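You operate a simulated robot arm through the tools that you are given. There is no shell and no other tool. Be economical: measure what you need, move in short steps, check, and stop when the job is done.

The job below is to be done with a simulated robot arm. You get a single attempt, and the scene is never put back.

TASK
Fit the steel cup in its ring, wash the blue pail and stand it on the rack's open lower shelf.
Fine: scrub it on the round brush with the cup in place to catch the scum; turn the yellow swing handle off again; leave the other upturned pails. Set down upright: upturned blue pail. Where these are worked on the way, their far stop is far enough and under half their travel is too little: yellow swing handle.
Where things are to end (x, y in the base frame): upturned blue pail within 0.06 m of [-1.45, -3.05].

Only the result counts: the job must be done as asked and must still hold three seconds after the hand-in. Knocking over, shifting, dropping, spilling or breaking anything else fails it.

THE ROBOT
A 6-joint arm with a two-finger parallel gripper on a trunk, on a base that drives. Base frame: it is fixed to the floor where the robot stands at the start and does not move with it; the origin is under the middle of the robot, x ahead of it, y to its left, z up. Units: m, degrees, N and s.
With the tool pointing down near the work surface it reaches from about 0.58 to 0.94 m from the robot's upright axis, wherever it stands. Its first joint turns from -149.0 to 149.0 degrees. Places, roughly: grey wash tub [-1.5, -2.9, 0.8]; open shelf of the wire drying rack [-1.6, -3, 1.2]; ring in the grey wash tub [-1.2, -2.8, 0.8]; steel crank arm [-1.6, -2.7, 0.9]; upturned blue pail [-1.5, -2.75, 1]; upturned red pail [-1.5, -2.75, 0.25]; upturned white pail [-1.75, -3, 1.25]; white-knobbed steel cup [-1, -2.75, 1]; yellow swing handle [-1.3, -2.7, 0.9]. Payload 3.43 kg.
The tool frame sits at the grasp point between the pads (the TCP): z along the fingers, y along the line on which they close. The tips reach 0.034 m beyond it. The gripper opens to 0.128 m. The fingers are 0.024 m wide and 0.012 m thick; the gripper's body (0.048 by 0.13 m) begins 0.096 m behind the TCP.
Orientation is that of the tool frame in the base frame, as a unit quaternion [x, y, z, w]. With the fingers straight down and closing along the base's y, the tool's x points along the base's -x, its y along +y and its z along -z.

THE INTERFACE
- The arm moves only by the tool send_rows. Its argument "targets" is a list of rows, each a list of 7 numbers: the gripper command, from -1 (fully open) to 1 (shut), values between in proportion, then the shift along the tool's x, y, z in m, then the turn, a rotation vector about the tool's x, y, z in degrees. In form: [[grip, tx, ty, tz, rx, ry, rz], ...]. A call has 1 to 12 rows; each row shifts and turns the commanded pose from where the row before left it, along the tool's axes as they then stand. Each row takes 0.2 s and may step no farther than 0.05 m and 8.6 degrees from the row before; otherwise, or with a gripper value out of range, the whole call is refused. Where a pose cannot be reached the arm comes as near as it can. A force on the tool above 90 N (or 10 N above the force at the start of the call, whichever is more), or a blocked arm, ends the call early, and 0.2 s more pass. Each finger travels about 0.108 m/s and halts on what it meets, pressing with about 35 N; the grip force reading is that of the motor and also rises with nothing between the fingers. The clock runs only during rows and for 0.2 s after the last one: add rows that do not move to give the fingers time. The reply holds the time, the measured pose of the TCP, the force on the tool along the base axes, the opening and the grip force, in the units named above and with some noise, with the torque about the TCP (base axes, N m) and any sound that the robot's microphone picked up.
- Cameras (640 x 400 px; columns grow to the right, rows downward): "scene" is now at [0.0218, 0.1321, 1.6218]; the picture's right is [-0.13, -0.99, 0.00], its down [-0.59, 0.08, -0.80] and it looks along [0.80, -0.10, -0.59] (base axes); focal length 260 px, centre (320, 200). "wrist" rides on the gripper at [0.076, -0.011, -0.16] in the tool frame; the picture's right is [0.15, 0.99, 0.00], its down [-0.88, 0.13, -0.46] and it looks along [-0.45, 0.07, 0.89] (tool axes); focal length 234 px, centre (320, 200). There is no depth. A picture from a camera that has moved, and an enlarged one, comes with that camera's place and axes in the base frame and with its lens. The place of the scene camera against the robot may be out by one fixed shift of up to 0.025 m in any direction.
- get_image(camera): a new picture of that camera. No time passes.
- slide_trunk(by): slides the trunk up (or, below 0, down) by that many m; the arm and the scene camera ride with it, the base frame stays. It gives what a move gives, with no picture.
- drive_base(legs): drives the robot by 1 to 6 legs, each [ahead, turn to the left] in m and degrees, along the robot's own axes; the way and the turn of a leg run together, so that a leg with both is an arc; at most 1.5 m and 180 degrees a leg. The arm and the cameras ride along, it lands a little off, and it stops where it bumps. It gives what a move gives.
- head_to(pan, tilt): turns the head with the scene camera to pan (to the left, within 155 degrees either way) and tilt (down, from -29 to 69), counted from straight ahead of the robot. It gives what a move gives.
- zoom(camera, box): a new picture of the part [left, top, right, bottom] of that camera's present view, enlarged. No time passes.
- job_done(): hands the job in; it is judged then, once.

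Work in short steps. Places have to be worked out from the pictures, the camera data and where the tool is seen: move nearer, look again, correct. Check each grasp and each placing, and mend what went wrong. You have 135 turns and 96 pictures in all, those below and enlarged ones among them. Open the gripper and draw the arm clear of the work before you hand the job in, unless the task says otherwise; then end with one line.

The tools are called after "Call:" as a command line: name --pt "numbers of a row" for each row, then --argument value for the rest, lists and objects as JSON in quotes. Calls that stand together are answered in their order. send_rows: Moves the arm, as the interface text tells. Its arguments: {"type":"object","properties":{"targets":{"type":"array","items":{"type":"array","items":{"type":"number"}}}},"required":["targets"]} The other tools are called the same way: slide_trunk (by) slides the trunk up or down; drive_base (legs) drives the base; head_to (pan, tilt) turns the head that bears the scene camera; get_image (camera) takes a picture; zoom (camera, box) takes an enlarged picture of a part of a camera's view; job_done () hands the job in.

At the start:

```text
time_s: 0.0
tool_pos: [0.6107, -0.2129, 1.0895]
ee_rot: [-0.006, 1.0, 0.0, 0.002]
wrist_force: [25.0, -8.1, -40.6]
moment: [1.61, 0.72, 0.82]
grip_width: 0.128
gripper_force: 0.1
trunk travel left (down, up): [-0.625, 0.085]
robot x, y, heading: [-0.006, -0.0204, 0.1]
head pan, tilt: [-7.3, 36.5]
```

scene: 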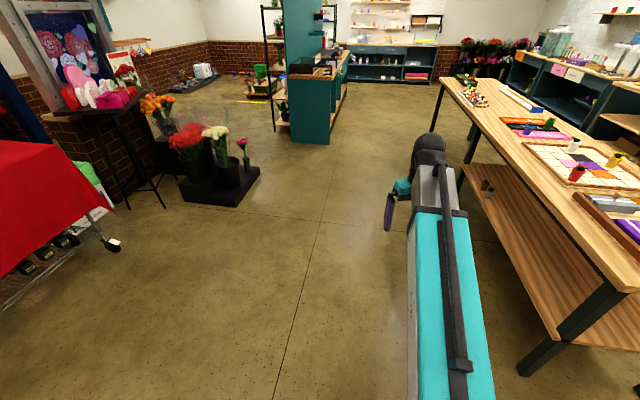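
wrist: 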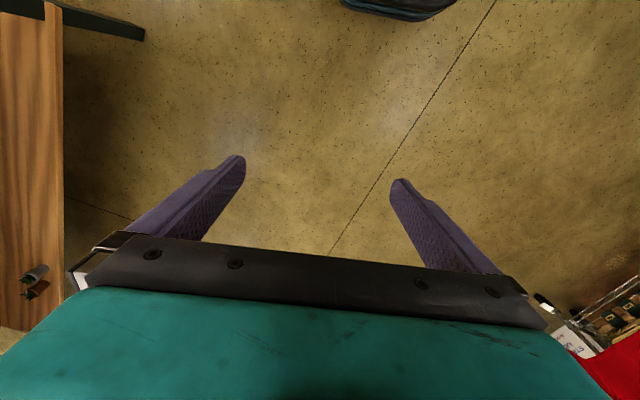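

The tub lies behind on the right (about -117°). I turn the head there to look.

Call:
head_to --pan -117 --tilt 20

Call:
get_image --camera "scene"

```text
time_s: 1.9
tool_pos: [0.6101, -0.2139, 1.0885]
ee_rot: [-0.006, 1.0, -0.001, 0.002]
wrist_force: [16.2, -11.1, -26.7]
moment: [1.99, 0.49, 1.05]
grip_width: 0.1281
gripper_force: 0.1
trunk travel left (down, up): [-0.625, 0.085]
robot x, y, heading: [-0.0044, -0.0207, 0.1]
head pan, tilt: [-117.0, 20.0]
```

```text
93 pictures are left
camera scene: at [-0.107, 0.0602, 1.6479], right [-0.89, 0.45, 0.0], down [0.16, 0.3, -0.94], along [-0.43, -0.84, -0.34], focal length 260 px, centre (320, 200)
```

scene: 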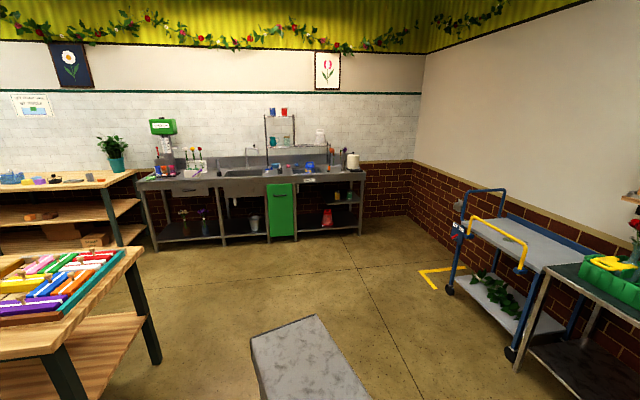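

Call:
zoom --camera "scene" --box '[210, 90, 380, 250]'

```text
2.50 times, centred on (295, 170) of scene
camera zoom: at [-0.107, 0.0602, 1.6479], right [-0.89, 0.45, 0.0], down [0.16, 0.3, -0.94], along [-0.43, -0.84, -0.34], focal length 650 px, centre (382, 275)
```

zoom: 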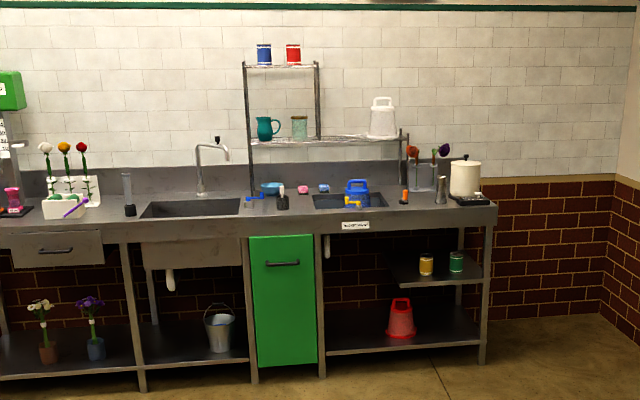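

Path is clear. I turn right and drive to a standby place in front of the tub, then face the counter (-y).

Call:
drive_base --legs '[[0, -128.6], [1.1, 0], [1.0, 0], [0, 38.5]]'

Call:
head_to --pan 0 --tilt 32

Call:
get_image --camera "scene"

```text
time_s: 7.3
tool_pos: [-0.246, -0.6174, 1.0877]
ee_rot: [0.728, 0.686, -0.007, 0.005]
wrist_force: [-3.3, -8.5, -13.4]
moment: [0.25, -0.47, 0.16]
grip_width: 0.1281
gripper_force: 0.0
trunk travel left (down, up): [-0.625, 0.085]
robot x, y, heading: [-0.0345, -0.0154, -95.3]
head pan, tilt: [-117.0, 20.0]
stopped in leg 1: the force on the tool passed its limit at 94 N (the readings are from after the stop); the commanded pose is now the measured one
```

```text
time_s: 9.3
tool_pos: [-0.2461, -0.6172, 1.0856]
ee_rot: [0.729, 0.685, -0.007, 0.004]
wrist_force: [-6.0, -15.5, -25.0]
moment: [0.36, -0.95, 0.47]
grip_width: 0.1281
gripper_force: 0.0
trunk travel left (down, up): [-0.625, 0.085]
robot x, y, heading: [-0.0332, -0.0178, -94.9]
head pan, tilt: [0.0, 32.0]
```

```text
91 pictures are left
camera scene: at [0.1155, -0.0835, 1.6287], right [-1.0, 0.09, 0.0], down [0.05, 0.53, -0.85], along [-0.08, -0.84, -0.53], focal length 260 px, centre (320, 200)
```

scene: 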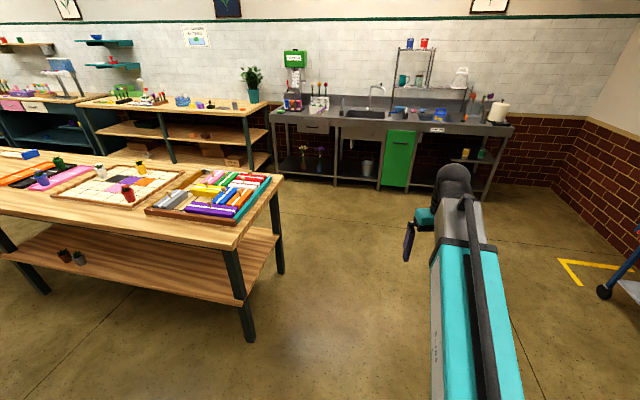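

Nothing was touched; the force came from the fast swing. I continue with smaller turns.

Call:
drive_base --legs '[[0, -17], [0, -16], [0.7, 0], [0.7, 0], [0.7, 0]]'

Call:
drive_base --legs '[[0, 19], [0, 19]]'

Call:
get_image --camera "scene"

```text
time_s: 23.9
tool_pos: [-1.8788, -2.0234, 1.0879]
ee_rot: [0.901, 0.433, -0.008, 0.002]
wrist_force: [-13.8, -8.1, -25.8]
moment: [-0.44, -1.25, 0.65]
grip_width: 0.1281
gripper_force: 0.0
trunk travel left (down, up): [-0.625, 0.085]
robot x, y, heading: [-1.3582, -1.6534, -130.2]
head pan, tilt: [0.0, 32.0]
```

```text
time_s: 27.0
tool_pos: [-1.5421, -2.2662, 1.0879]
ee_rot: [0.712, 0.703, -0.007, 0.004]
wrist_force: [-0.2, 0.0, -0.5]
moment: [-0.03, -0.02, -0.01]
grip_width: 0.1279
gripper_force: 0.1
trunk travel left (down, up): [-0.625, 0.085]
robot x, y, heading: [-1.3416, -1.6555, -92.9]
head pan, tilt: [0.0, 32.0]
```

```text
90 pictures are left
camera scene: at [-1.1908, -1.7169, 1.6289], right [-1.0, 0.05, 0.0], down [0.03, 0.53, -0.85], along [-0.04, -0.85, -0.53], focal length 260 px, centre (320, 200)
```

scene: 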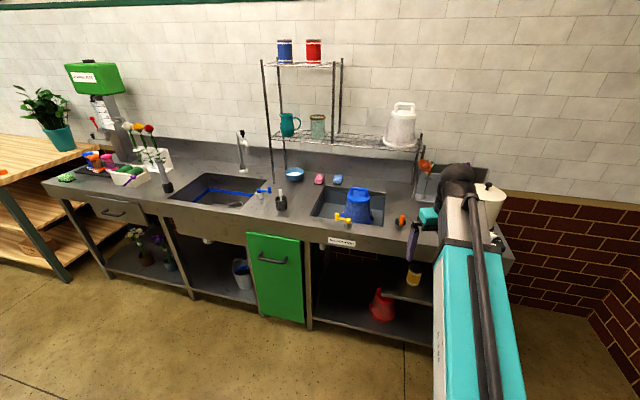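

Call:
zoom --camera "scene" --box '[240, 90, 440, 260]'

Call:
zoom --camera "scene" --box '[265, 165, 365, 230]'

```text
2.35 times, centred on (340, 175) of scene
camera zoom: at [-1.1908, -1.7169, 1.6289], right [-1.0, 0.05, 0.0], down [0.03, 0.53, -0.85], along [-0.04, -0.85, -0.53], focal length 612 px, centre (273, 259)
```

zoom: 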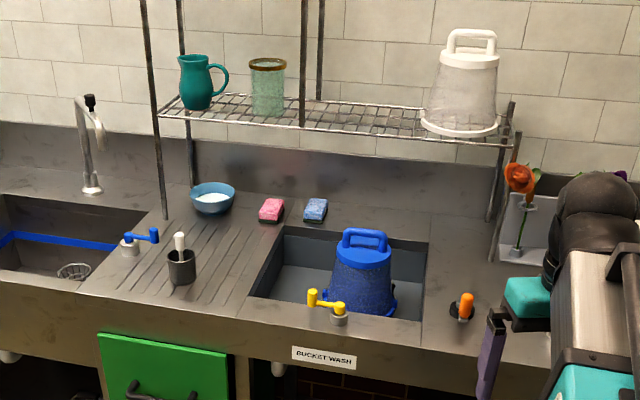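

```text
6.15 times, centred on (315, 198) of scene
camera zoom: at [-1.1908, -1.7169, 1.6289], right [-1.0, 0.05, 0.0], down [0.03, 0.53, -0.85], along [-0.04, -0.85, -0.53], focal length 1599 px, centre (351, 215)
```

zoom: 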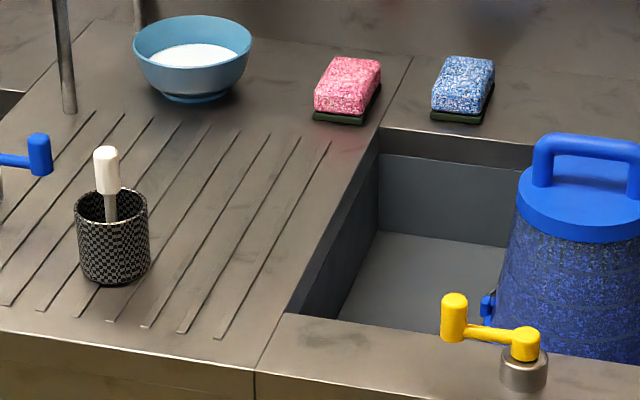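

The cup is a perforated canister with a white-knobbed rod, left of the tub; the pail stands upturned in the tub. I lift the arm and drive nearer for a top view.

Call:
send_rows --pt "-1 0 0.02 -0.045 0 0 0" --pt "-1 0 0.02 -0.045 0 0 0" --pt "-1 0 0.02 -0.045 0 0 0" --pt "-1 0 0.02 -0.045 0 0 0" --pt "-1 0 0.02 -0.045 0 0 0" --pt "-1 0 0.02 -0.045 0 0 0"

Call:
drive_base --legs '[[0.25, 1.5], [0, 1.4]]'

Call:
get_image --camera "wrist"

Call:
get_image --camera "scene"

```text
time_s: 27.4
tool_pos: [-1.5364, -2.2756, 1.1106]
ee_rot: [0.7, 0.714, -0.018, 0.01]
wrist_force: [-13.5, -12.9, -16.9]
moment: [0.6, -2.36, 1.31]
grip_width: 0.1279
gripper_force: 0.2
trunk travel left (down, up): [-0.625, 0.085]
robot x, y, heading: [-1.341, -1.6538, -92.7]
head pan, tilt: [0.0, 32.0]
stopped in row 1: the force on the tool passed its limit at 142 N (the readings are from after the stop); the commanded pose is now the measured one
```

```text
time_s: 29.8
tool_pos: [-1.5176, -2.5417, 1.1101]
ee_rot: [0.685, 0.728, -0.018, 0.011]
wrist_force: [3.1, -23.4, -35.5]
moment: [0.64, 0.31, -0.17]
grip_width: 0.1279
gripper_force: 0.1
trunk travel left (down, up): [-0.625, 0.085]
robot x, y, heading: [-1.3482, -1.9147, -90.4]
head pan, tilt: [0.0, 32.0]
```

```text
87 pictures are left
camera wrist: at [-1.5306, -2.4606, 1.2672], right [0.98, 0.21, -0.02], down [0.19, -0.85, 0.49], along [0.09, -0.48, -0.87], focal length 234 px, centre (320, 200)
```

wrist: 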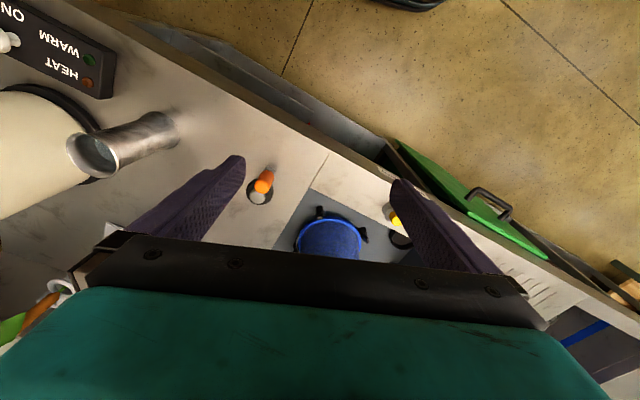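

```text
86 pictures are left
camera scene: at [-1.1977, -1.9689, 1.6287], right [-1.0, 0.01, 0.0], down [0.0, 0.53, -0.85], along [-0.01, -0.85, -0.53], focal length 260 px, centre (320, 200)
```

scene: 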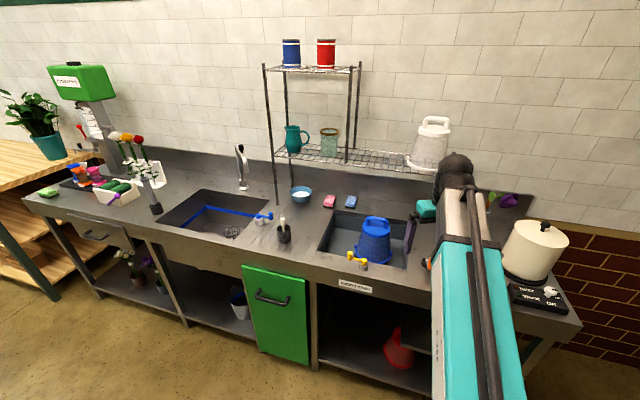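

The counter runs at about 18° to the x axis, so I'd face it at heading -108°. I raise the arm gently and turn.

Call:
send_rows --pt "-1 0 0 -0.01 0 0 0" --pt "-1 0 0 -0.02 0 0 0" --pt "-1 0 0 -0.03 0 0 0" --pt "-1 0 0 -0.03 0 0 0" --pt "-1 0 0 -0.03 0 0 0" --pt "-1 0 0 -0.03 0 0 0" --pt "-1 0 0 -0.03 0 0 0" --pt "-1 0 0 -0.02 0 0 0" --pt "-1 0 0 -0.01 0 0 0"

Call:
drive_base --legs '[[0, -9], [0, -8.6]]'

Call:
get_image --camera "scene"

```text
time_s: 30.3
tool_pos: [-1.5152, -2.5473, 1.126]
ee_rot: [0.682, 0.731, -0.026, 0.018]
wrist_force: [-2.9, -13.9, -19.8]
moment: [0.62, -0.58, 0.39]
grip_width: 0.1278
gripper_force: 0.0
trunk travel left (down, up): [-0.625, 0.085]
robot x, y, heading: [-1.3487, -1.9133, -90.4]
head pan, tilt: [0.0, 32.0]
stopped in row 2: the force on the tool passed its limit at 111 N (the readings are from after the stop); the commanded pose is now the measured one
```

```text
time_s: 32.3
tool_pos: [-1.7056, -2.464, 1.1264]
ee_rot: [0.787, 0.616, -0.03, 0.013]
wrist_force: [-41.2, -16.0, -36.9]
moment: [-0.79, -6.33, 3.66]
grip_width: 0.1279
gripper_force: 0.1
trunk travel left (down, up): [-0.625, 0.085]
robot x, y, heading: [-1.3623, -1.9099, -107.8]
head pan, tilt: [0.0, 32.0]
```

```text
85 pictures are left
camera scene: at [-1.2276, -2.0133, 1.6288], right [-0.95, 0.31, 0.0], down [0.16, 0.5, -0.85], along [-0.26, -0.81, -0.53], focal length 260 px, centre (320, 200)
```

scene: 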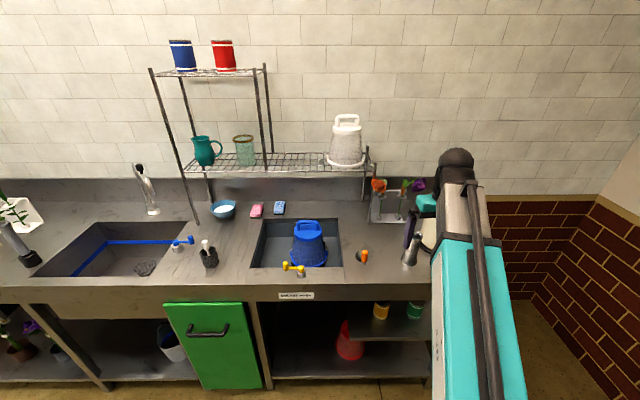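

The counter is square in view now. I check how the arm settles with a still row and a small retreat.

Call:
send_rows --pt "-1 0 0 0 0 0 0" --pt "-1 0 0 0 0 0 0" --pt "-1 0 0 -0.005 0 0 0" --pt "-1 0 0 -0.01 0 0 0"

```text
time_s: 33.3
tool_pos: [-1.7048, -2.4673, 1.1385]
ee_rot: [0.786, 0.617, -0.038, 0.018]
wrist_force: [-7.5, -13.1, -19.0]
moment: [0.4, -0.71, 0.38]
grip_width: 0.128
gripper_force: 0.0
trunk travel left (down, up): [-0.625, 0.085]
robot x, y, heading: [-1.3565, -1.9095, -107.9]
head pan, tilt: [0.0, 32.0]
stopped in row 4: the force on the tool passed its limit at 99 N (the readings are from after the stop); the commanded pose is now the measured one
```

Raising tilts the tool, so this pose is near a limit. I test moving left (+tool y) and ahead instead.

Call:
send_rows --pt "-1 0 0.005 0 0 0 0" --pt "-1 0 0.01 0 0 0 0" --pt "-1 0 0.02 0 0 0 0" --pt "-1 0 0.02 0 0 0 0" --pt "-1 0 0.02 0 0 0 0" --pt "-1 0 0.01 0 0 0 0"

```text
time_s: 34.0
tool_pos: [-1.6823, -2.4768, 1.137]
ee_rot: [0.782, 0.621, -0.043, 0.021]
wrist_force: [-0.7, -11.7, -15.2]
moment: [0.46, 0.09, -0.16]
grip_width: 0.1282
gripper_force: 0.1
trunk travel left (down, up): [-0.625, 0.085]
robot x, y, heading: [-1.3591, -1.9118, -108.0]
head pan, tilt: [0.0, 32.0]
stopped in row 3: the force on the tool passed its limit at 96 N (the readings are from after the stop); the commanded pose is now the measured one
```

Call:
send_rows --pt "-1 0 0 0.01 0 0 0" --pt "-1 0 0 0.02 0 0 0" --pt "-1 0 0 0.02 0 0 0" --pt "-1 0 0 0 0 0 0"

Call:
get_image --camera "wrist"

```text
time_s: 35.0
tool_pos: [-1.6841, -2.4808, 1.0896]
ee_rot: [0.782, 0.621, -0.043, 0.019]
wrist_force: [0.8, 0.4, -0.3]
moment: [0.01, -0.03, 0.0]
grip_width: 0.1282
gripper_force: 0.0
trunk travel left (down, up): [-0.625, 0.085]
robot x, y, heading: [-1.3603, -1.9111, -107.7]
head pan, tilt: [0.0, 32.0]
```

```text
84 pictures are left
camera wrist: at [-1.6723, -2.3916, 1.2431], right [1.0, -0.08, -0.03], down [-0.05, -0.85, 0.53], along [-0.07, -0.53, -0.85], focal length 234 px, centre (320, 200)
```

wrist: 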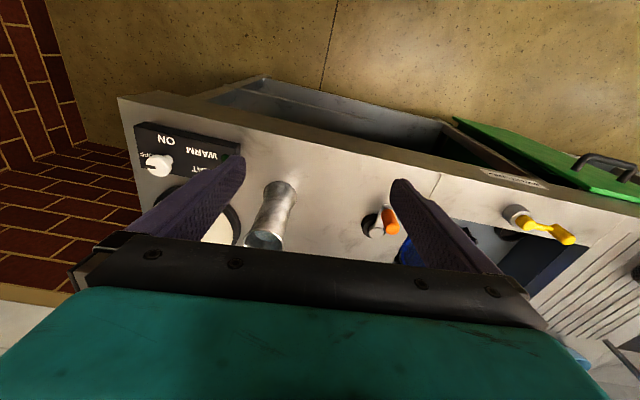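

Lower is fine, so height is limited at this short reach. I raise the trunk fully and test extending ahead-left.

Call:
slide_trunk --by 0.085

Call:
send_rows --pt "-1 0 0.01 0 0 0 0" --pt "-1 0 0.03 0 0 0 0" --pt "-1 0 0.04 0 0 0 0" --pt "-1 0 0.04 0 0 0 0" --pt "-1 0 0.04 0 0 0 0" --pt "-1 0 0.02 0 0 0 0"

```text
time_s: 36.2
tool_pos: [-1.6838, -2.4796, 1.1754]
ee_rot: [0.782, 0.622, -0.042, 0.02]
wrist_force: [-0.2, -0.3, 0.5]
moment: [0.03, -0.02, 0.01]
grip_width: 0.128
gripper_force: 0.2
trunk travel left (down, up): [-0.71, 0.0]
robot x, y, heading: [-1.3625, -1.9121, -108.1]
head pan, tilt: [0.0, 32.0]
```

```text
time_s: 37.6
tool_pos: [-1.509, -2.5188, 1.1712]
ee_rot: [0.782, 0.622, -0.041, 0.02]
wrist_force: [-0.4, -0.1, 0.1]
moment: [0.02, -0.01, -0.01]
grip_width: 0.128
gripper_force: 0.1
trunk travel left (down, up): [-0.71, 0.0]
robot x, y, heading: [-1.3601, -1.9094, -108.2]
head pan, tilt: [0.0, 32.0]
```

Now I level the tool and square it to the counter, then look.

Call:
send_rows --pt "-1 0 0 0 -0.2 1.7 1.6" --pt "-1 0 0 0 -0.3 1.7 1.7" --pt "-1 0 0 0 -0.4 1.76 1.67" --pt "-1 0 0 0 0 0 0"

Call:
get_image --camera "wrist"

Call:
get_image --camera "scene"

```text
time_s: 38.4
tool_pos: [-1.5107, -2.5247, 1.1707]
ee_rot: [0.801, 0.598, -0.017, 0.008]
wrist_force: [-1.3, -11.9, -18.2]
moment: [0.59, 0.37, -0.26]
grip_width: 0.1283
gripper_force: 0.1
trunk travel left (down, up): [-0.71, 0.0]
robot x, y, heading: [-1.3607, -1.9086, -108.0]
head pan, tilt: [0.0, 32.0]
stopped in row 3: the force on the tool passed its limit at 121 N (the readings are from after the stop); the commanded pose is now the measured one
```

```text
83 pictures are left
camera wrist: at [-1.4971, -2.4441, 1.3276], right [0.99, -0.14, -0.01], down [-0.11, -0.87, 0.49], along [-0.08, -0.48, -0.87], focal length 234 px, centre (320, 200)
```

wrist: 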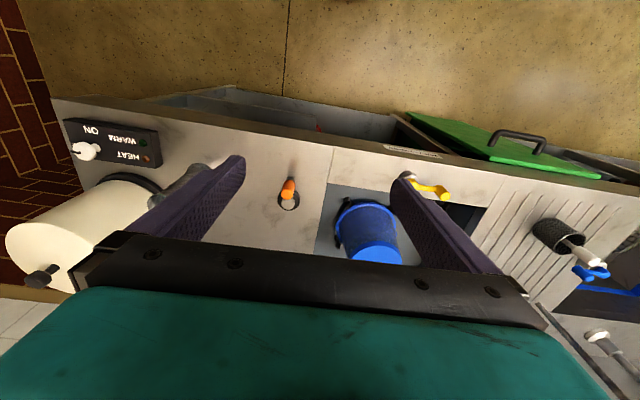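

```text
82 pictures are left
camera scene: at [-1.2277, -2.0141, 1.7137], right [-0.95, 0.31, 0.0], down [0.16, 0.5, -0.85], along [-0.26, -0.81, -0.53], focal length 260 px, centre (320, 200)
```

scene: 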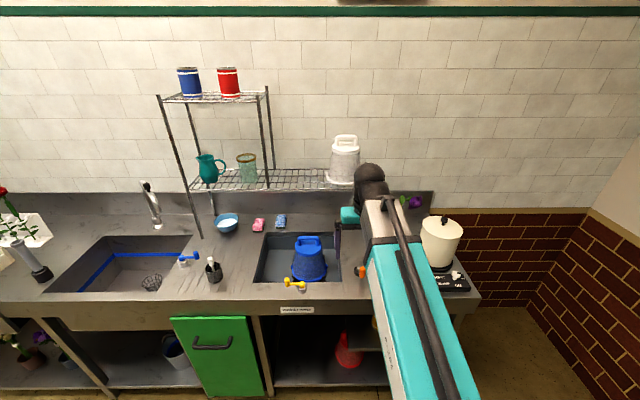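

Call:
zoom --camera "scene" --box '[190, 205, 370, 320]'

Call:
zoom --camera "wrist" --box '[270, 130, 640, 330]'

```text
3.48 times, centred on (280, 262) of scene
camera zoom: at [-1.2277, -2.0141, 1.7137], right [-0.95, 0.31, 0.0], down [0.16, 0.5, -0.85], along [-0.26, -0.81, -0.53], focal length 904 px, centre (459, -17)
```

zoom: 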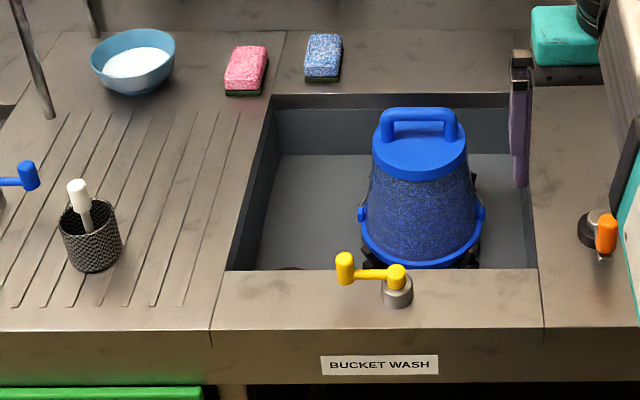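

```text
1.73 times, centred on (455, 230) of wrist
camera zoom: at [-1.4971, -2.4441, 1.3276], right [0.99, -0.14, -0.01], down [-0.11, -0.87, 0.49], along [-0.08, -0.48, -0.87], focal length 405 px, centre (86, 148)
```

zoom: 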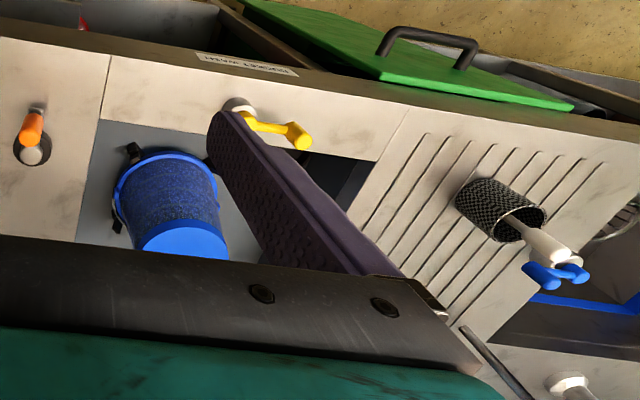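

Knob top triangulates to (-1.057, -2.809, 1.02). I move the tool left over the tub's left part to look for the ring.

Call:
send_rows --pt "-1 -0.003 0.015 0 0 0 0" --pt "-1 -0.003 0.03 0 0 0 0" --pt "-1 -0.004 0.04 0 0 0 0" --pt "-1 -0.004 0.04 0 0 0 0" --pt "-1 -0.004 0.04 0 0 0 0" --pt "-1 -0.004 0.04 0 0 0 0" --pt "-1 -0.004 0.04 0 0 0 0" --pt "-1 -0.003 0.04 0 0 0 0" --pt "-1 -0.003 0.03 0 0 0 0" --pt "-1 0 0.015 0 0 0 0" --pt "-1 0 0 0 0 0 0"

Call:
get_image --camera "wrist"

```text
time_s: 40.8
tool_pos: [-1.2022, -2.645, 1.1679]
ee_rot: [0.801, 0.598, -0.016, 0.007]
wrist_force: [0.0, 0.4, 0.5]
moment: [0.0, -0.02, 0.02]
grip_width: 0.1279
gripper_force: 0.0
trunk travel left (down, up): [-0.71, 0.0]
robot x, y, heading: [-1.3591, -1.912, -107.7]
head pan, tilt: [0.0, 32.0]
```

```text
79 pictures are left
camera wrist: at [-1.1884, -2.5657, 1.3262], right [0.99, -0.14, -0.01], down [-0.12, -0.87, 0.49], along [-0.08, -0.48, -0.87], focal length 234 px, centre (320, 200)
```

wrist: 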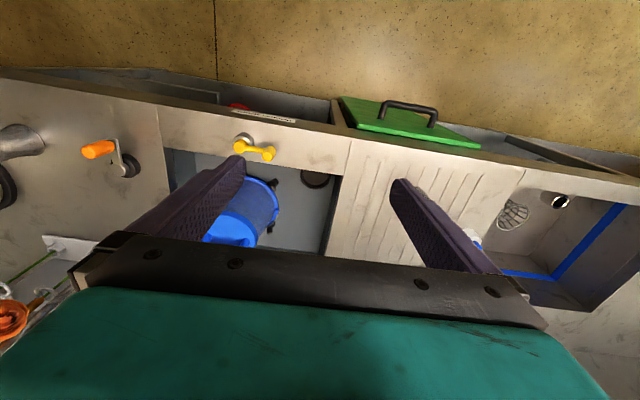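

Call:
zoom --camera "wrist" --box '[150, 110, 390, 270]'

Call:
zoom --camera "wrist" --box '[60, 110, 180, 200]'

```text
2.50 times, centred on (270, 190) of wrist
camera zoom: at [-1.1884, -2.5657, 1.3262], right [0.99, -0.14, -0.01], down [-0.12, -0.87, 0.49], along [-0.08, -0.48, -0.87], focal length 585 px, centre (445, 225)
```

zoom: 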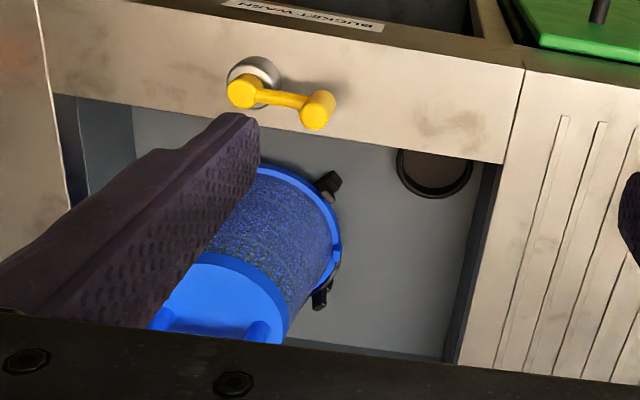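

```text
4.44 times, centred on (120, 155) of wrist
camera zoom: at [-1.1884, -2.5657, 1.3262], right [0.99, -0.14, -0.01], down [-0.12, -0.87, 0.49], along [-0.08, -0.48, -0.87], focal length 1041 px, centre (1209, 400)
```

zoom: 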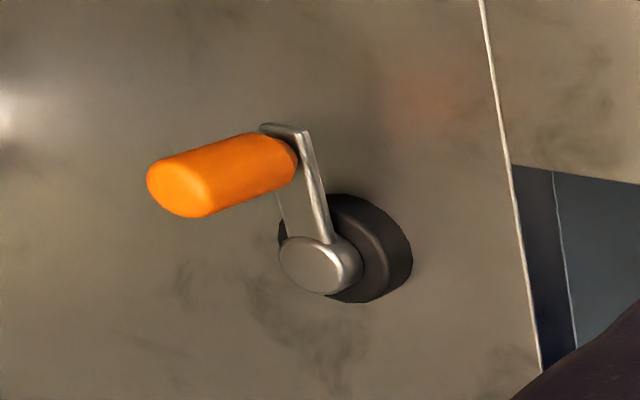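

The ring is at about (-1.242, -2.803), close to the tub's left wall, so I want the fingers closing front-to-back. I level the tool and rotate it -90° about its axis.

Call:
send_rows --pt "-1 0 0 0 -0.4 1.95 1.0" --pt "-1 0 0 0 0 0 -4" --pt "-1 0 0 0 0 0 -8.3" --pt "-1 0 0 0 0 0 -8.3" --pt "-1 0 0 0 0 0 -8.3" --pt "-1 0 0 0 0 0 -8.3" --pt "-1 0 0 0 0 0 -8.3" --pt "-1 0 0 0 0 0 -8.3" --pt "-1 0 0 0 0 0 -8.3" --pt "-1 0 0 0 0 0 -8.3" --pt "-1 0 0 0 0 0 -8.3" --pt "-1 0 0 0 0 0 -8.3"

```text
time_s: 43.4
tool_pos: [-1.2043, -2.6471, 1.1685]
ee_rot: [0.176, 0.984, 0.0, -0.001]
wrist_force: [0.3, 0.5, 0.5]
moment: [0.04, 0.04, -0.02]
grip_width: 0.128
gripper_force: 0.2
trunk travel left (down, up): [-0.71, 0.0]
robot x, y, heading: [-1.3603, -1.9092, -107.9]
head pan, tilt: [0.0, 32.0]
```

Orientation is right. The cup is at the end of reach, so I drive 0.13 m closer.

Call:
drive_base --legs '[[0.13, 0]]'

Call:
get_image --camera "wrist"

Call:
get_image --camera "scene"

```text
time_s: 44.7
tool_pos: [-1.2425, -2.7732, 1.1682]
ee_rot: [0.175, 0.985, 0.0, -0.001]
wrist_force: [0.7, -0.9, -0.2]
moment: [0.04, -0.04, 0.01]
grip_width: 0.1283
gripper_force: 0.1
trunk travel left (down, up): [-0.71, 0.0]
robot x, y, heading: [-1.4003, -2.0363, -108.0]
head pan, tilt: [0.0, 32.0]
```

```text
76 pictures are left
camera wrist: at [-1.3168, -2.7578, 1.3282], right [0.2, 0.98, 0.0], down [0.87, -0.18, 0.45], along [0.44, -0.09, -0.89], focal length 234 px, centre (320, 200)
```

wrist: 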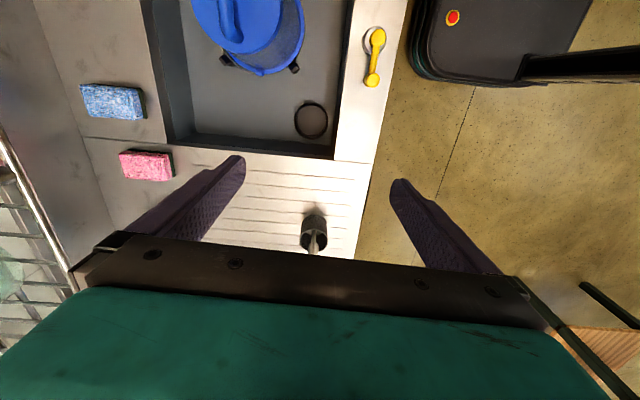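

```text
75 pictures are left
camera scene: at [-1.2686, -2.1403, 1.7136], right [-0.95, 0.31, 0.0], down [0.16, 0.51, -0.85], along [-0.26, -0.81, -0.53], focal length 260 px, centre (320, 200)
```

scene: 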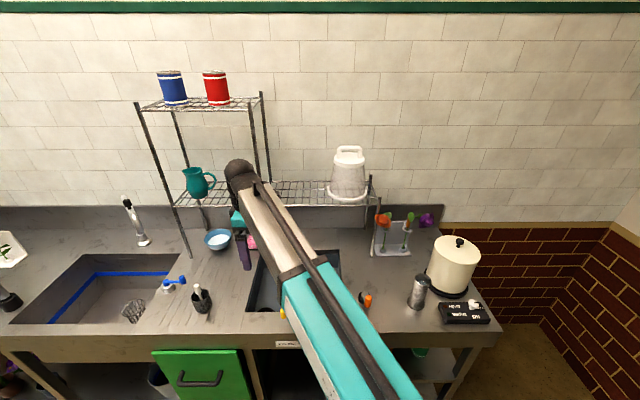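

The view is good: ring near (-1.243,-2.80). I move over the knob with the fingers part-closed and stop above it to look.

Call:
send_rows --pt "0 -0.01 0.002 0 0 0 0" --pt "0 -0.025 0.004 0 0 0 0" --pt "0 -0.03 0.005 0 0 0 0" --pt "0 -0.03 0.005 0 0 0 0" --pt "0 -0.03 0.005 0 0 0 0" --pt "0 -0.03 0.005 0 0 0 0" --pt "0 -0.022 0.004 0 0 0 0" --pt "0 -0.01 0 0.01 0 0 0" --pt "0 0 0 0.02 0 0 0" --pt "0 0 0 0.02 0 0 0" --pt "0 0 0 0.01 0 0 0" --pt "0 0 0 0 0 0 0"

Call:
get_image --camera "wrist"

```text
time_s: 47.3
tool_pos: [-1.0574, -2.8094, 1.1099]
ee_rot: [0.176, 0.984, -0.001, -0.001]
wrist_force: [0.3, 0.3, -0.2]
moment: [0.0, 0.01, 0.02]
grip_width: 0.064
gripper_force: 0.0
trunk travel left (down, up): [-0.71, 0.0]
robot x, y, heading: [-1.3987, -2.0358, -107.8]
head pan, tilt: [0.0, 32.0]
```

```text
74 pictures are left
camera wrist: at [-1.132, -2.7942, 1.2693], right [0.2, 0.98, 0.0], down [0.87, -0.18, 0.45], along [0.44, -0.09, -0.89], focal length 234 px, centre (320, 200)
```

wrist: 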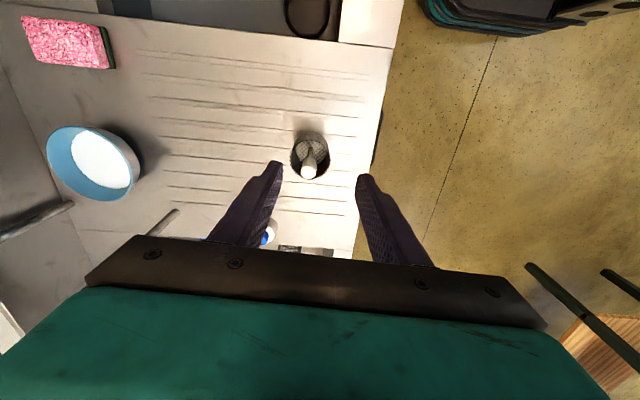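

The knob shows about 12 mm wall-ward and 13 mm left of the tool axis. I correct and lower halfway.

Call:
send_rows --pt "0 -0.006 -0.006 0 0 0 0" --pt "0 -0.006 -0.006 0.01 0 0 0" --pt "0 0 0 0.015 0 0 0" --pt "0 0 0 0.015 0 0 0" --pt "0 0 0 0 0 0 0"

Call:
zoom --camera "wrist" --box '[240, 110, 400, 250]'

```text
time_s: 48.5
tool_pos: [-1.0473, -2.8241, 1.0686]
ee_rot: [0.175, 0.985, -0.001, 0.0]
wrist_force: [0.5, -0.7, 0.5]
moment: [0.01, 0.0, -0.02]
grip_width: 0.0638
gripper_force: 0.0
trunk travel left (down, up): [-0.71, 0.0]
robot x, y, heading: [-1.4001, -2.0328, -107.9]
head pan, tilt: [0.0, 32.0]
```

```text
2.86 times, centred on (320, 180) of wrist
camera zoom: at [-1.1225, -2.809, 1.2291], right [0.2, 0.98, 0.0], down [0.87, -0.18, 0.45], along [0.44, -0.09, -0.89], focal length 669 px, centre (320, 257)
```

zoom: 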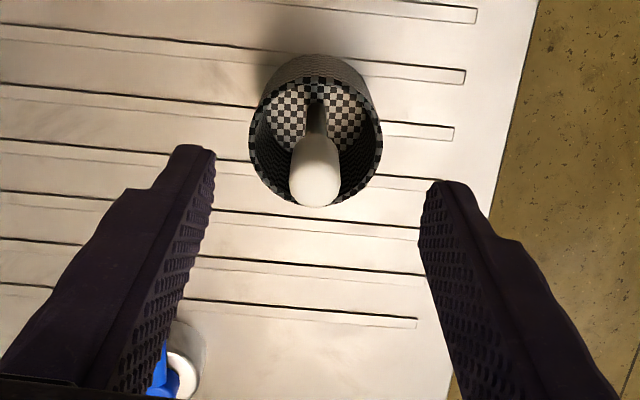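

Knob is centred. I lower so the tips stay just above the cup's rim (TCP ≈1.030) and close.

Call:
send_rows --pt "0 0 0 0.01 0 0 0" --pt "0 0 0 0.015 0 0 0" --pt "0 0 0 0.013 0 0 0" --pt "0 0 0 0 0 0 0" --pt "0.5 0 0 0 0 0 0" --pt "0.9 0 0 0 0 0 0" --pt "0.9 0 0 0 0 0 0"

Call:
zoom --camera "wrist" --box '[240, 110, 400, 250]'

```text
time_s: 50.1
tool_pos: [-1.0477, -2.8242, 1.0292]
ee_rot: [0.176, 0.984, 0.0, -0.001]
wrist_force: [0.0, 0.0, -0.5]
moment: [0.0, -0.01, -0.01]
grip_width: 0.0064
gripper_force: 0.0
trunk travel left (down, up): [-0.71, 0.0]
robot x, y, heading: [-1.4009, -2.0369, -107.7]
head pan, tilt: [0.0, 32.0]
```

```text
2.86 times, centred on (320, 180) of wrist
camera zoom: at [-1.1219, -2.8094, 1.1894], right [0.2, 0.98, 0.0], down [0.87, -0.18, 0.45], along [0.44, -0.09, -0.89], focal length 669 px, centre (320, 257)
```

zoom: 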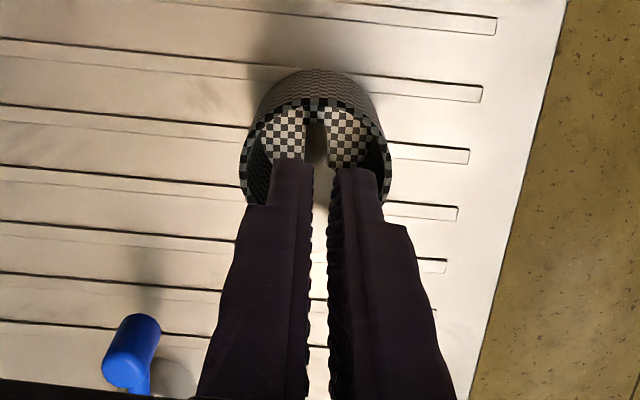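

The fingers closed above the knob, so it is lower than judged (~0.985). I rise a bit, open partway, shift 13 mm and look again.

Call:
send_rows --pt "0.9 0 0 -0.01 0 0 0" --pt "0.9 0 0 -0.01 0 0 0" --pt "0.3 -0.006 0 0 0 0 0" --pt "0.3 -0.007 0 0 0 0 0" --pt "0.3 0 0 0 0 0 0"

Call:
zoom --camera "wrist" --box '[240, 110, 400, 250]'

```text
time_s: 51.3
tool_pos: [-1.0362, -2.828, 1.0504]
ee_rot: [0.175, 0.985, -0.001, 0.0]
wrist_force: [0.0, -0.3, -0.3]
moment: [-0.01, 0.02, 0.02]
grip_width: 0.0446
gripper_force: 0.2
trunk travel left (down, up): [-0.71, 0.0]
robot x, y, heading: [-1.4009, -2.0376, -107.7]
head pan, tilt: [0.0, 32.0]
```

```text
2.86 times, centred on (320, 180) of wrist
camera zoom: at [-1.1112, -2.8129, 1.2115], right [0.2, 0.98, 0.0], down [0.87, -0.18, 0.45], along [0.44, -0.09, -0.89], focal length 669 px, centre (320, 257)
```

zoom: 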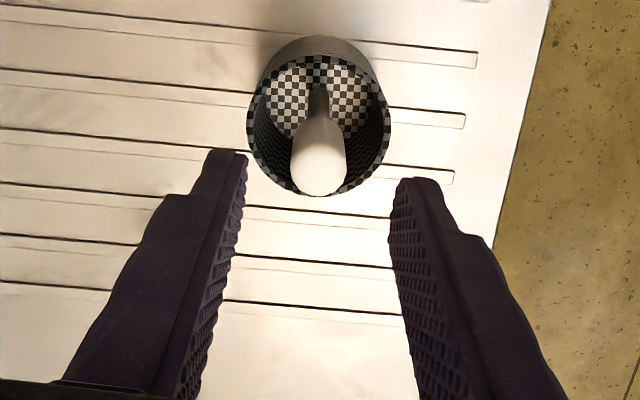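

Knob sits about 4 mm further left and well above the rim. I shift, lower to TCP ≈0.993 and close.

Call:
send_rows --pt "0.3 -0.004 0 0.01 0 0 0" --pt "0.3 0 0 0.015 0 0 0" --pt "0.3 0 0 0.015 0 0 0" --pt "0.3 0 0 0.015 0 0 0" --pt "0.3 0 0 0 0 0 0" --pt "0.9 0 0 0 0 0 0" --pt "0.9 0 0 0 0 0 0" --pt "0.9 0 0 0 0 0 0"

Call:
zoom --camera "wrist" --box '[240, 110, 400, 250]'

```text
time_s: 53.1
tool_pos: [-1.0323, -2.8284, 0.996]
ee_rot: [0.175, 0.985, -0.001, -0.002]
wrist_force: [-0.9, -0.4, -0.6]
moment: [-0.04, 0.03, 0.02]
grip_width: 0.0186
gripper_force: 35.2
trunk travel left (down, up): [-0.71, 0.0]
robot x, y, heading: [-1.4054, -2.0345, -107.8]
head pan, tilt: [0.0, 32.0]
```

```text
2.86 times, centred on (320, 180) of wrist
camera zoom: at [-1.1067, -2.8143, 1.1563], right [0.2, 0.98, 0.0], down [0.87, -0.18, 0.45], along [0.44, -0.09, -0.89], focal length 669 px, centre (320, 257)
```

zoom: 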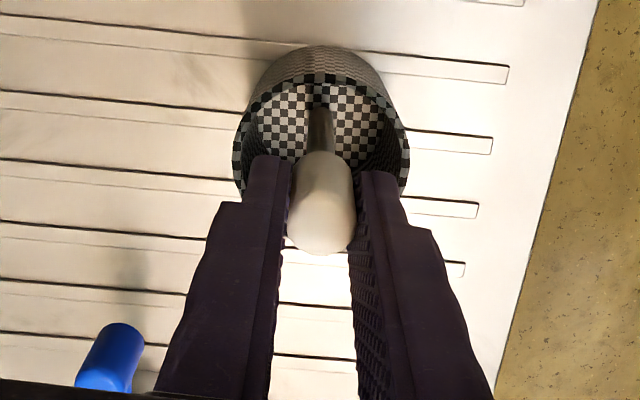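

Knob gripped (18.6 mm). I lift and carry the cup partway toward the ring, then look at the ring from above.

Call:
send_rows --pt "0.9 0 0 -0.008 0 0 0" --pt "0.9 0 0 -0.015 0 0 0" --pt "0.9 0 0 -0.02 0 0 0" --pt "0.9 0 0 -0.025 0 0 0" --pt "0.9 0 0 -0.02 0 0 0" --pt "0.9 0 0 -0.01 0 0 0" --pt "0.9 0.015 0 0 0 0 0" --pt "0.9 0.025 0 0 0 0 0" --pt "0.9 0.025 0 0 0 0 0" --pt "0.9 0.025 0 0 0 0 0" --pt "0.9 0.01 0 0 0 0 0" --pt "0.9 0 0 0 0 0 0"

Call:
get_image --camera "wrist"

```text
time_s: 55.7
tool_pos: [-1.1258, -2.7946, 1.0949]
ee_rot: [0.175, 0.985, -0.001, -0.001]
wrist_force: [-0.4, -0.4, -0.5]
moment: [0.01, -0.03, 0.03]
grip_width: 0.019
gripper_force: 34.7
trunk travel left (down, up): [-0.71, 0.0]
robot x, y, heading: [-1.4007, -2.0369, -108.1]
head pan, tilt: [0.0, 32.0]
```

```text
69 pictures are left
camera wrist: at [-1.2008, -2.78, 1.2549], right [0.2, 0.98, 0.0], down [0.87, -0.18, 0.45], along [0.44, -0.09, -0.89], focal length 234 px, centre (320, 200)
```

wrist: 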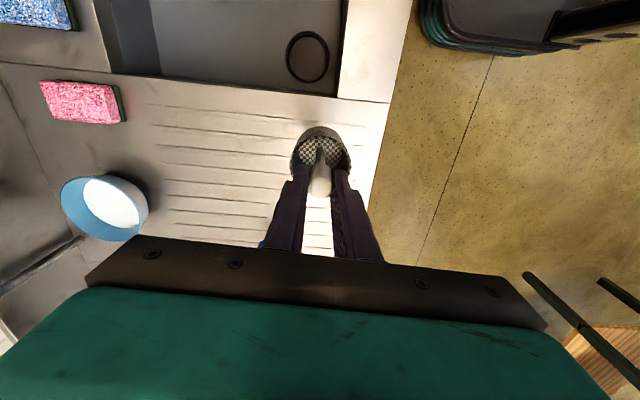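

Call:
zoom --camera "wrist" --box '[240, 10, 400, 230]'

```text
1.82 times, centred on (320, 120) of wrist
camera zoom: at [-1.2008, -2.78, 1.2549], right [0.2, 0.98, 0.0], down [0.87, -0.18, 0.45], along [0.44, -0.09, -0.89], focal length 426 px, centre (320, 346)
```

zoom: 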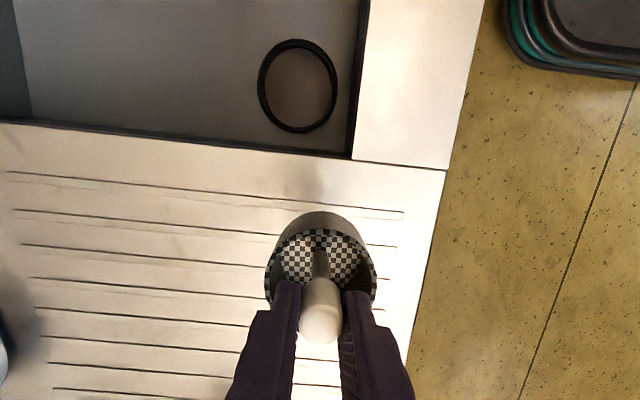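

Ring centre ≈ (-1.243, -2.792), counter ≈ 0.89. I carry the cup over it and lower to just inside the tub, then look.

Call:
send_rows --pt "0.9 0.01 -0.004 0 0 0 0" --pt "0.9 0.025 -0.008 0 0 0 0" --pt "0.9 0.03 -0.01 0 0 0 0" --pt "0.9 0.03 -0.01 0 0 0 0" --pt "0.9 0.014 -0.006 0 0 0 0" --pt "0.9 0 0 0.015 0 0 0" --pt "0.9 0 0 0.025 0 0 0" --pt "0.9 0 0 0.03 0 0 0" --pt "0.9 0 0 0.03 0 0 0" --pt "0.9 0 0 0.025 0 0 0" --pt "0.9 0 0 0.015 0 0 0" --pt "0.9 0 0 0 0 0 0"

Call:
zoom --camera "wrist" --box '[220, 70, 420, 220]'

```text
time_s: 58.3
tool_pos: [-1.2453, -2.7925, 0.9525]
ee_rot: [0.175, 0.985, -0.002, -0.002]
wrist_force: [-0.6, 0.6, -0.9]
moment: [0.0, -0.01, 0.01]
grip_width: 0.0188
gripper_force: 34.4
trunk travel left (down, up): [-0.71, 0.0]
robot x, y, heading: [-1.3995, -2.0324, -107.7]
head pan, tilt: [0.0, 32.0]
```

```text
2.67 times, centred on (320, 145) of wrist
camera zoom: at [-1.3195, -2.777, 1.113], right [0.2, 0.98, 0.0], down [0.87, -0.18, 0.45], along [0.44, -0.09, -0.89], focal length 624 px, centre (320, 347)
```

zoom: 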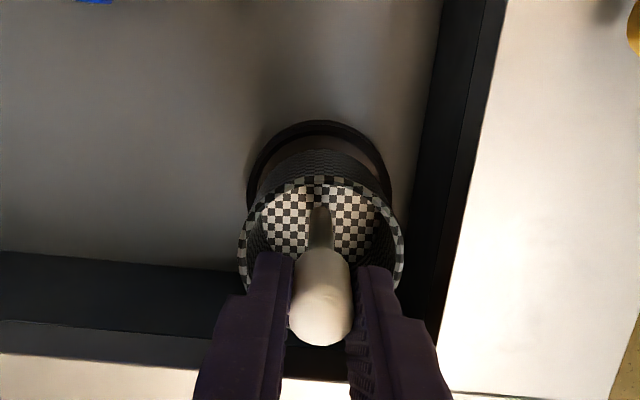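

Ring appears ~6 mm off toward tool -x. I correct and lower 5 cm.

Call:
send_rows --pt "0.9 -0.006 0 0 0 0 0" --pt "0.9 0 0 0.01 0 0 0" --pt "0.9 0 0 0.015 0 0 0" --pt "0.9 0 0 0.01 0 0 0" --pt "0.9 0 0 0.01 0 0 0" --pt "0.9 0 0 0 0 0 0"

Call:
zoom --camera "wrist" --box '[220, 70, 420, 220]'

```text
time_s: 59.7
tool_pos: [-1.2386, -2.7951, 0.9087]
ee_rot: [0.176, 0.984, -0.001, 0.0]
wrist_force: [0.5, 0.0, -0.7]
moment: [0.0, 0.0, 0.01]
grip_width: 0.0186
gripper_force: 35.0
trunk travel left (down, up): [-0.71, 0.0]
robot x, y, heading: [-1.4015, -2.0349, -107.9]
head pan, tilt: [0.0, 32.0]
```

```text
2.67 times, centred on (320, 145) of wrist
camera zoom: at [-1.3133, -2.7796, 1.0679], right [0.2, 0.98, 0.0], down [0.87, -0.18, 0.45], along [0.44, -0.09, -0.89], focal length 624 px, centre (320, 347)
```

zoom: 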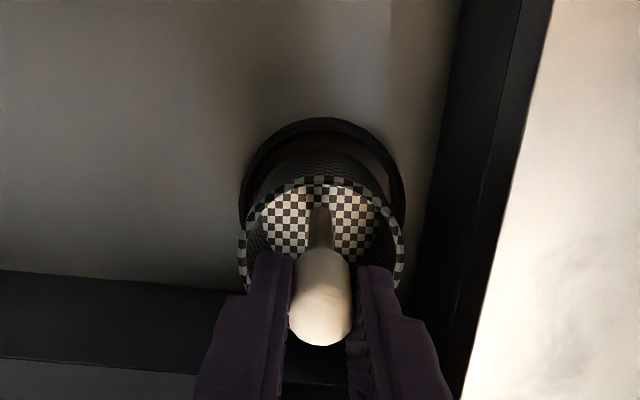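

Cup and ring line up now. I lower slowly until it seats.

Call:
send_rows --pt "0.9 0 0 0.008 0 0 0" --pt "0.9 0 0 0.008 0 0 0" --pt "0.9 0 0 0.008 0 0 0" --pt "0.9 0 0 0 0 0 0"

Call:
zoom --camera "wrist" --box '[220, 70, 420, 220]'

```text
time_s: 60.7
tool_pos: [-1.239, -2.7947, 0.8844]
ee_rot: [0.175, 0.985, -0.001, -0.001]
wrist_force: [0.6, -0.2, -1.4]
moment: [-0.01, -0.02, 0.01]
grip_width: 0.0184
gripper_force: 35.0
trunk travel left (down, up): [-0.71, 0.0]
robot x, y, heading: [-1.3996, -2.0387, -108.1]
head pan, tilt: [0.0, 32.0]
```

```text
2.67 times, centred on (320, 145) of wrist
camera zoom: at [-1.3133, -2.7801, 1.0439], right [0.2, 0.98, 0.0], down [0.87, -0.18, 0.45], along [0.44, -0.09, -0.89], focal length 624 px, centre (320, 347)
```

zoom: 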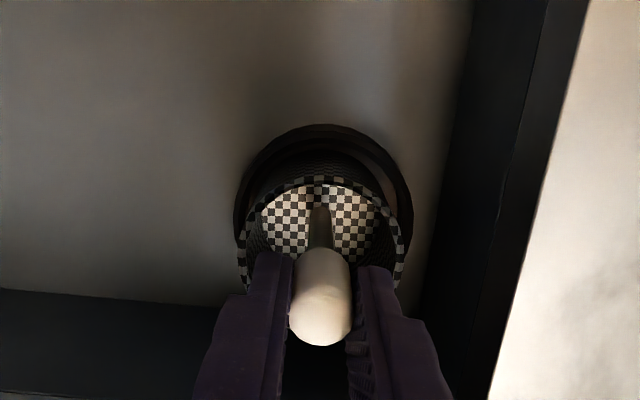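

Entering without contact. I continue down.

Call:
send_rows --pt "0.9 0 0 0.006 0 0 0" --pt "0.9 0 0 0.006 0 0 0" --pt "0.9 0 0 0.006 0 0 0" --pt "0.9 0 0 0.006 0 0 0" --pt "0.9 0 0 0 0 0 0"

Call:
zoom --camera "wrist" --box '[220, 70, 420, 220]'

```text
time_s: 61.9
tool_pos: [-1.2379, -2.7954, 0.8644]
ee_rot: [0.176, 0.984, -0.003, 0.0]
wrist_force: [-2.3, -6.1, 26.3]
moment: [-0.1, 0.05, -0.02]
grip_width: 0.0189
gripper_force: 34.8
trunk travel left (down, up): [-0.71, 0.0]
robot x, y, heading: [-1.4024, -2.0321, -107.9]
head pan, tilt: [0.0, 32.0]
```

```text
2.67 times, centred on (320, 145) of wrist
camera zoom: at [-1.3124, -2.7794, 1.0233], right [0.2, 0.98, 0.0], down [0.87, -0.18, 0.46], along [0.44, -0.1, -0.89], focal length 624 px, centre (320, 347)
```

zoom: 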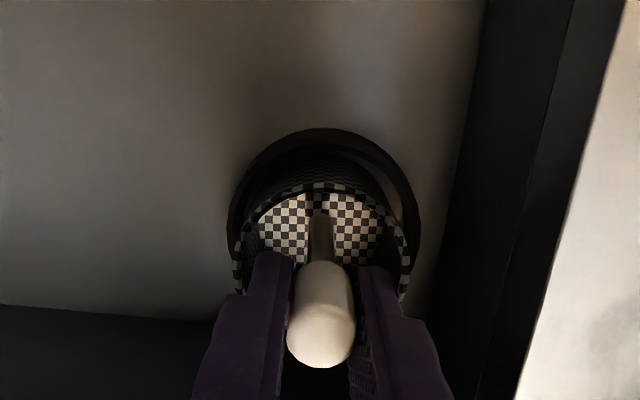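

Contact of ~26 N: it has bottomed. I release a little, rise and inspect.

Call:
send_rows --pt "0.5 0 0 0 0 0 0" --pt "0.3 0 0 0 0 0 0" --pt "0.3 0 0 -0.01 0 0 0" --pt "0.3 0 0 -0.02 0 0 0" --pt "0.3 0 0 -0.02 0 0 0" --pt "0.3 0 0 -0.02 0 0 0" --pt "0.3 0 0 0 0 0 0"

Call:
zoom --camera "wrist" --box '[220, 70, 420, 220]'

```text
time_s: 63.5
tool_pos: [-1.237, -2.7952, 0.9307]
ee_rot: [0.176, 0.984, -0.001, -0.001]
wrist_force: [0.0, 0.4, -0.1]
moment: [0.02, 0.0, 0.03]
grip_width: 0.0447
gripper_force: 0.1
trunk travel left (down, up): [-0.71, 0.0]
robot x, y, heading: [-1.4009, -2.037, -108.1]
head pan, tilt: [0.0, 32.0]
```

```text
2.67 times, centred on (320, 145) of wrist
camera zoom: at [-1.3109, -2.7799, 1.0915], right [0.2, 0.98, 0.0], down [0.87, -0.18, 0.45], along [0.44, -0.09, -0.89], focal length 624 px, centre (320, 347)
```

zoom: 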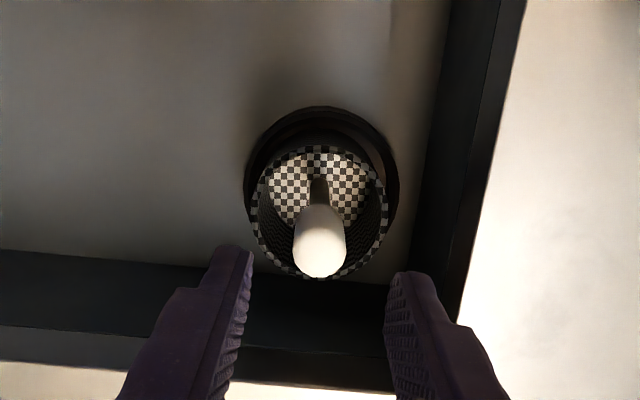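

I look closer to judge whether the cup is inside the ring or perched on it.

Call:
zoom --camera "wrist" --box '[280, 100, 360, 180]'

```text
5.00 times, centred on (320, 140) of wrist
camera zoom: at [-1.3109, -2.7799, 1.0915], right [0.2, 0.98, 0.0], down [0.87, -0.18, 0.45], along [0.44, -0.09, -0.89], focal length 1171 px, centre (320, 500)
```

zoom: 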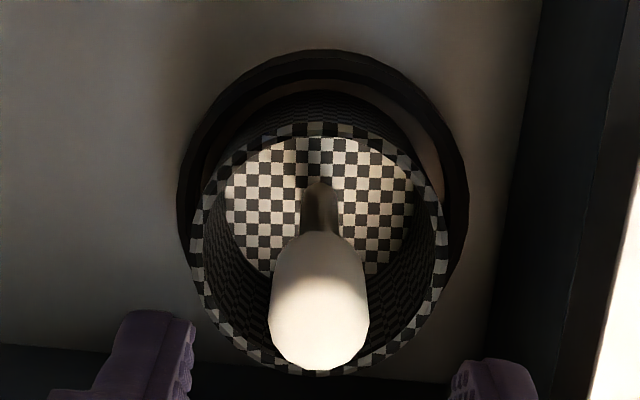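

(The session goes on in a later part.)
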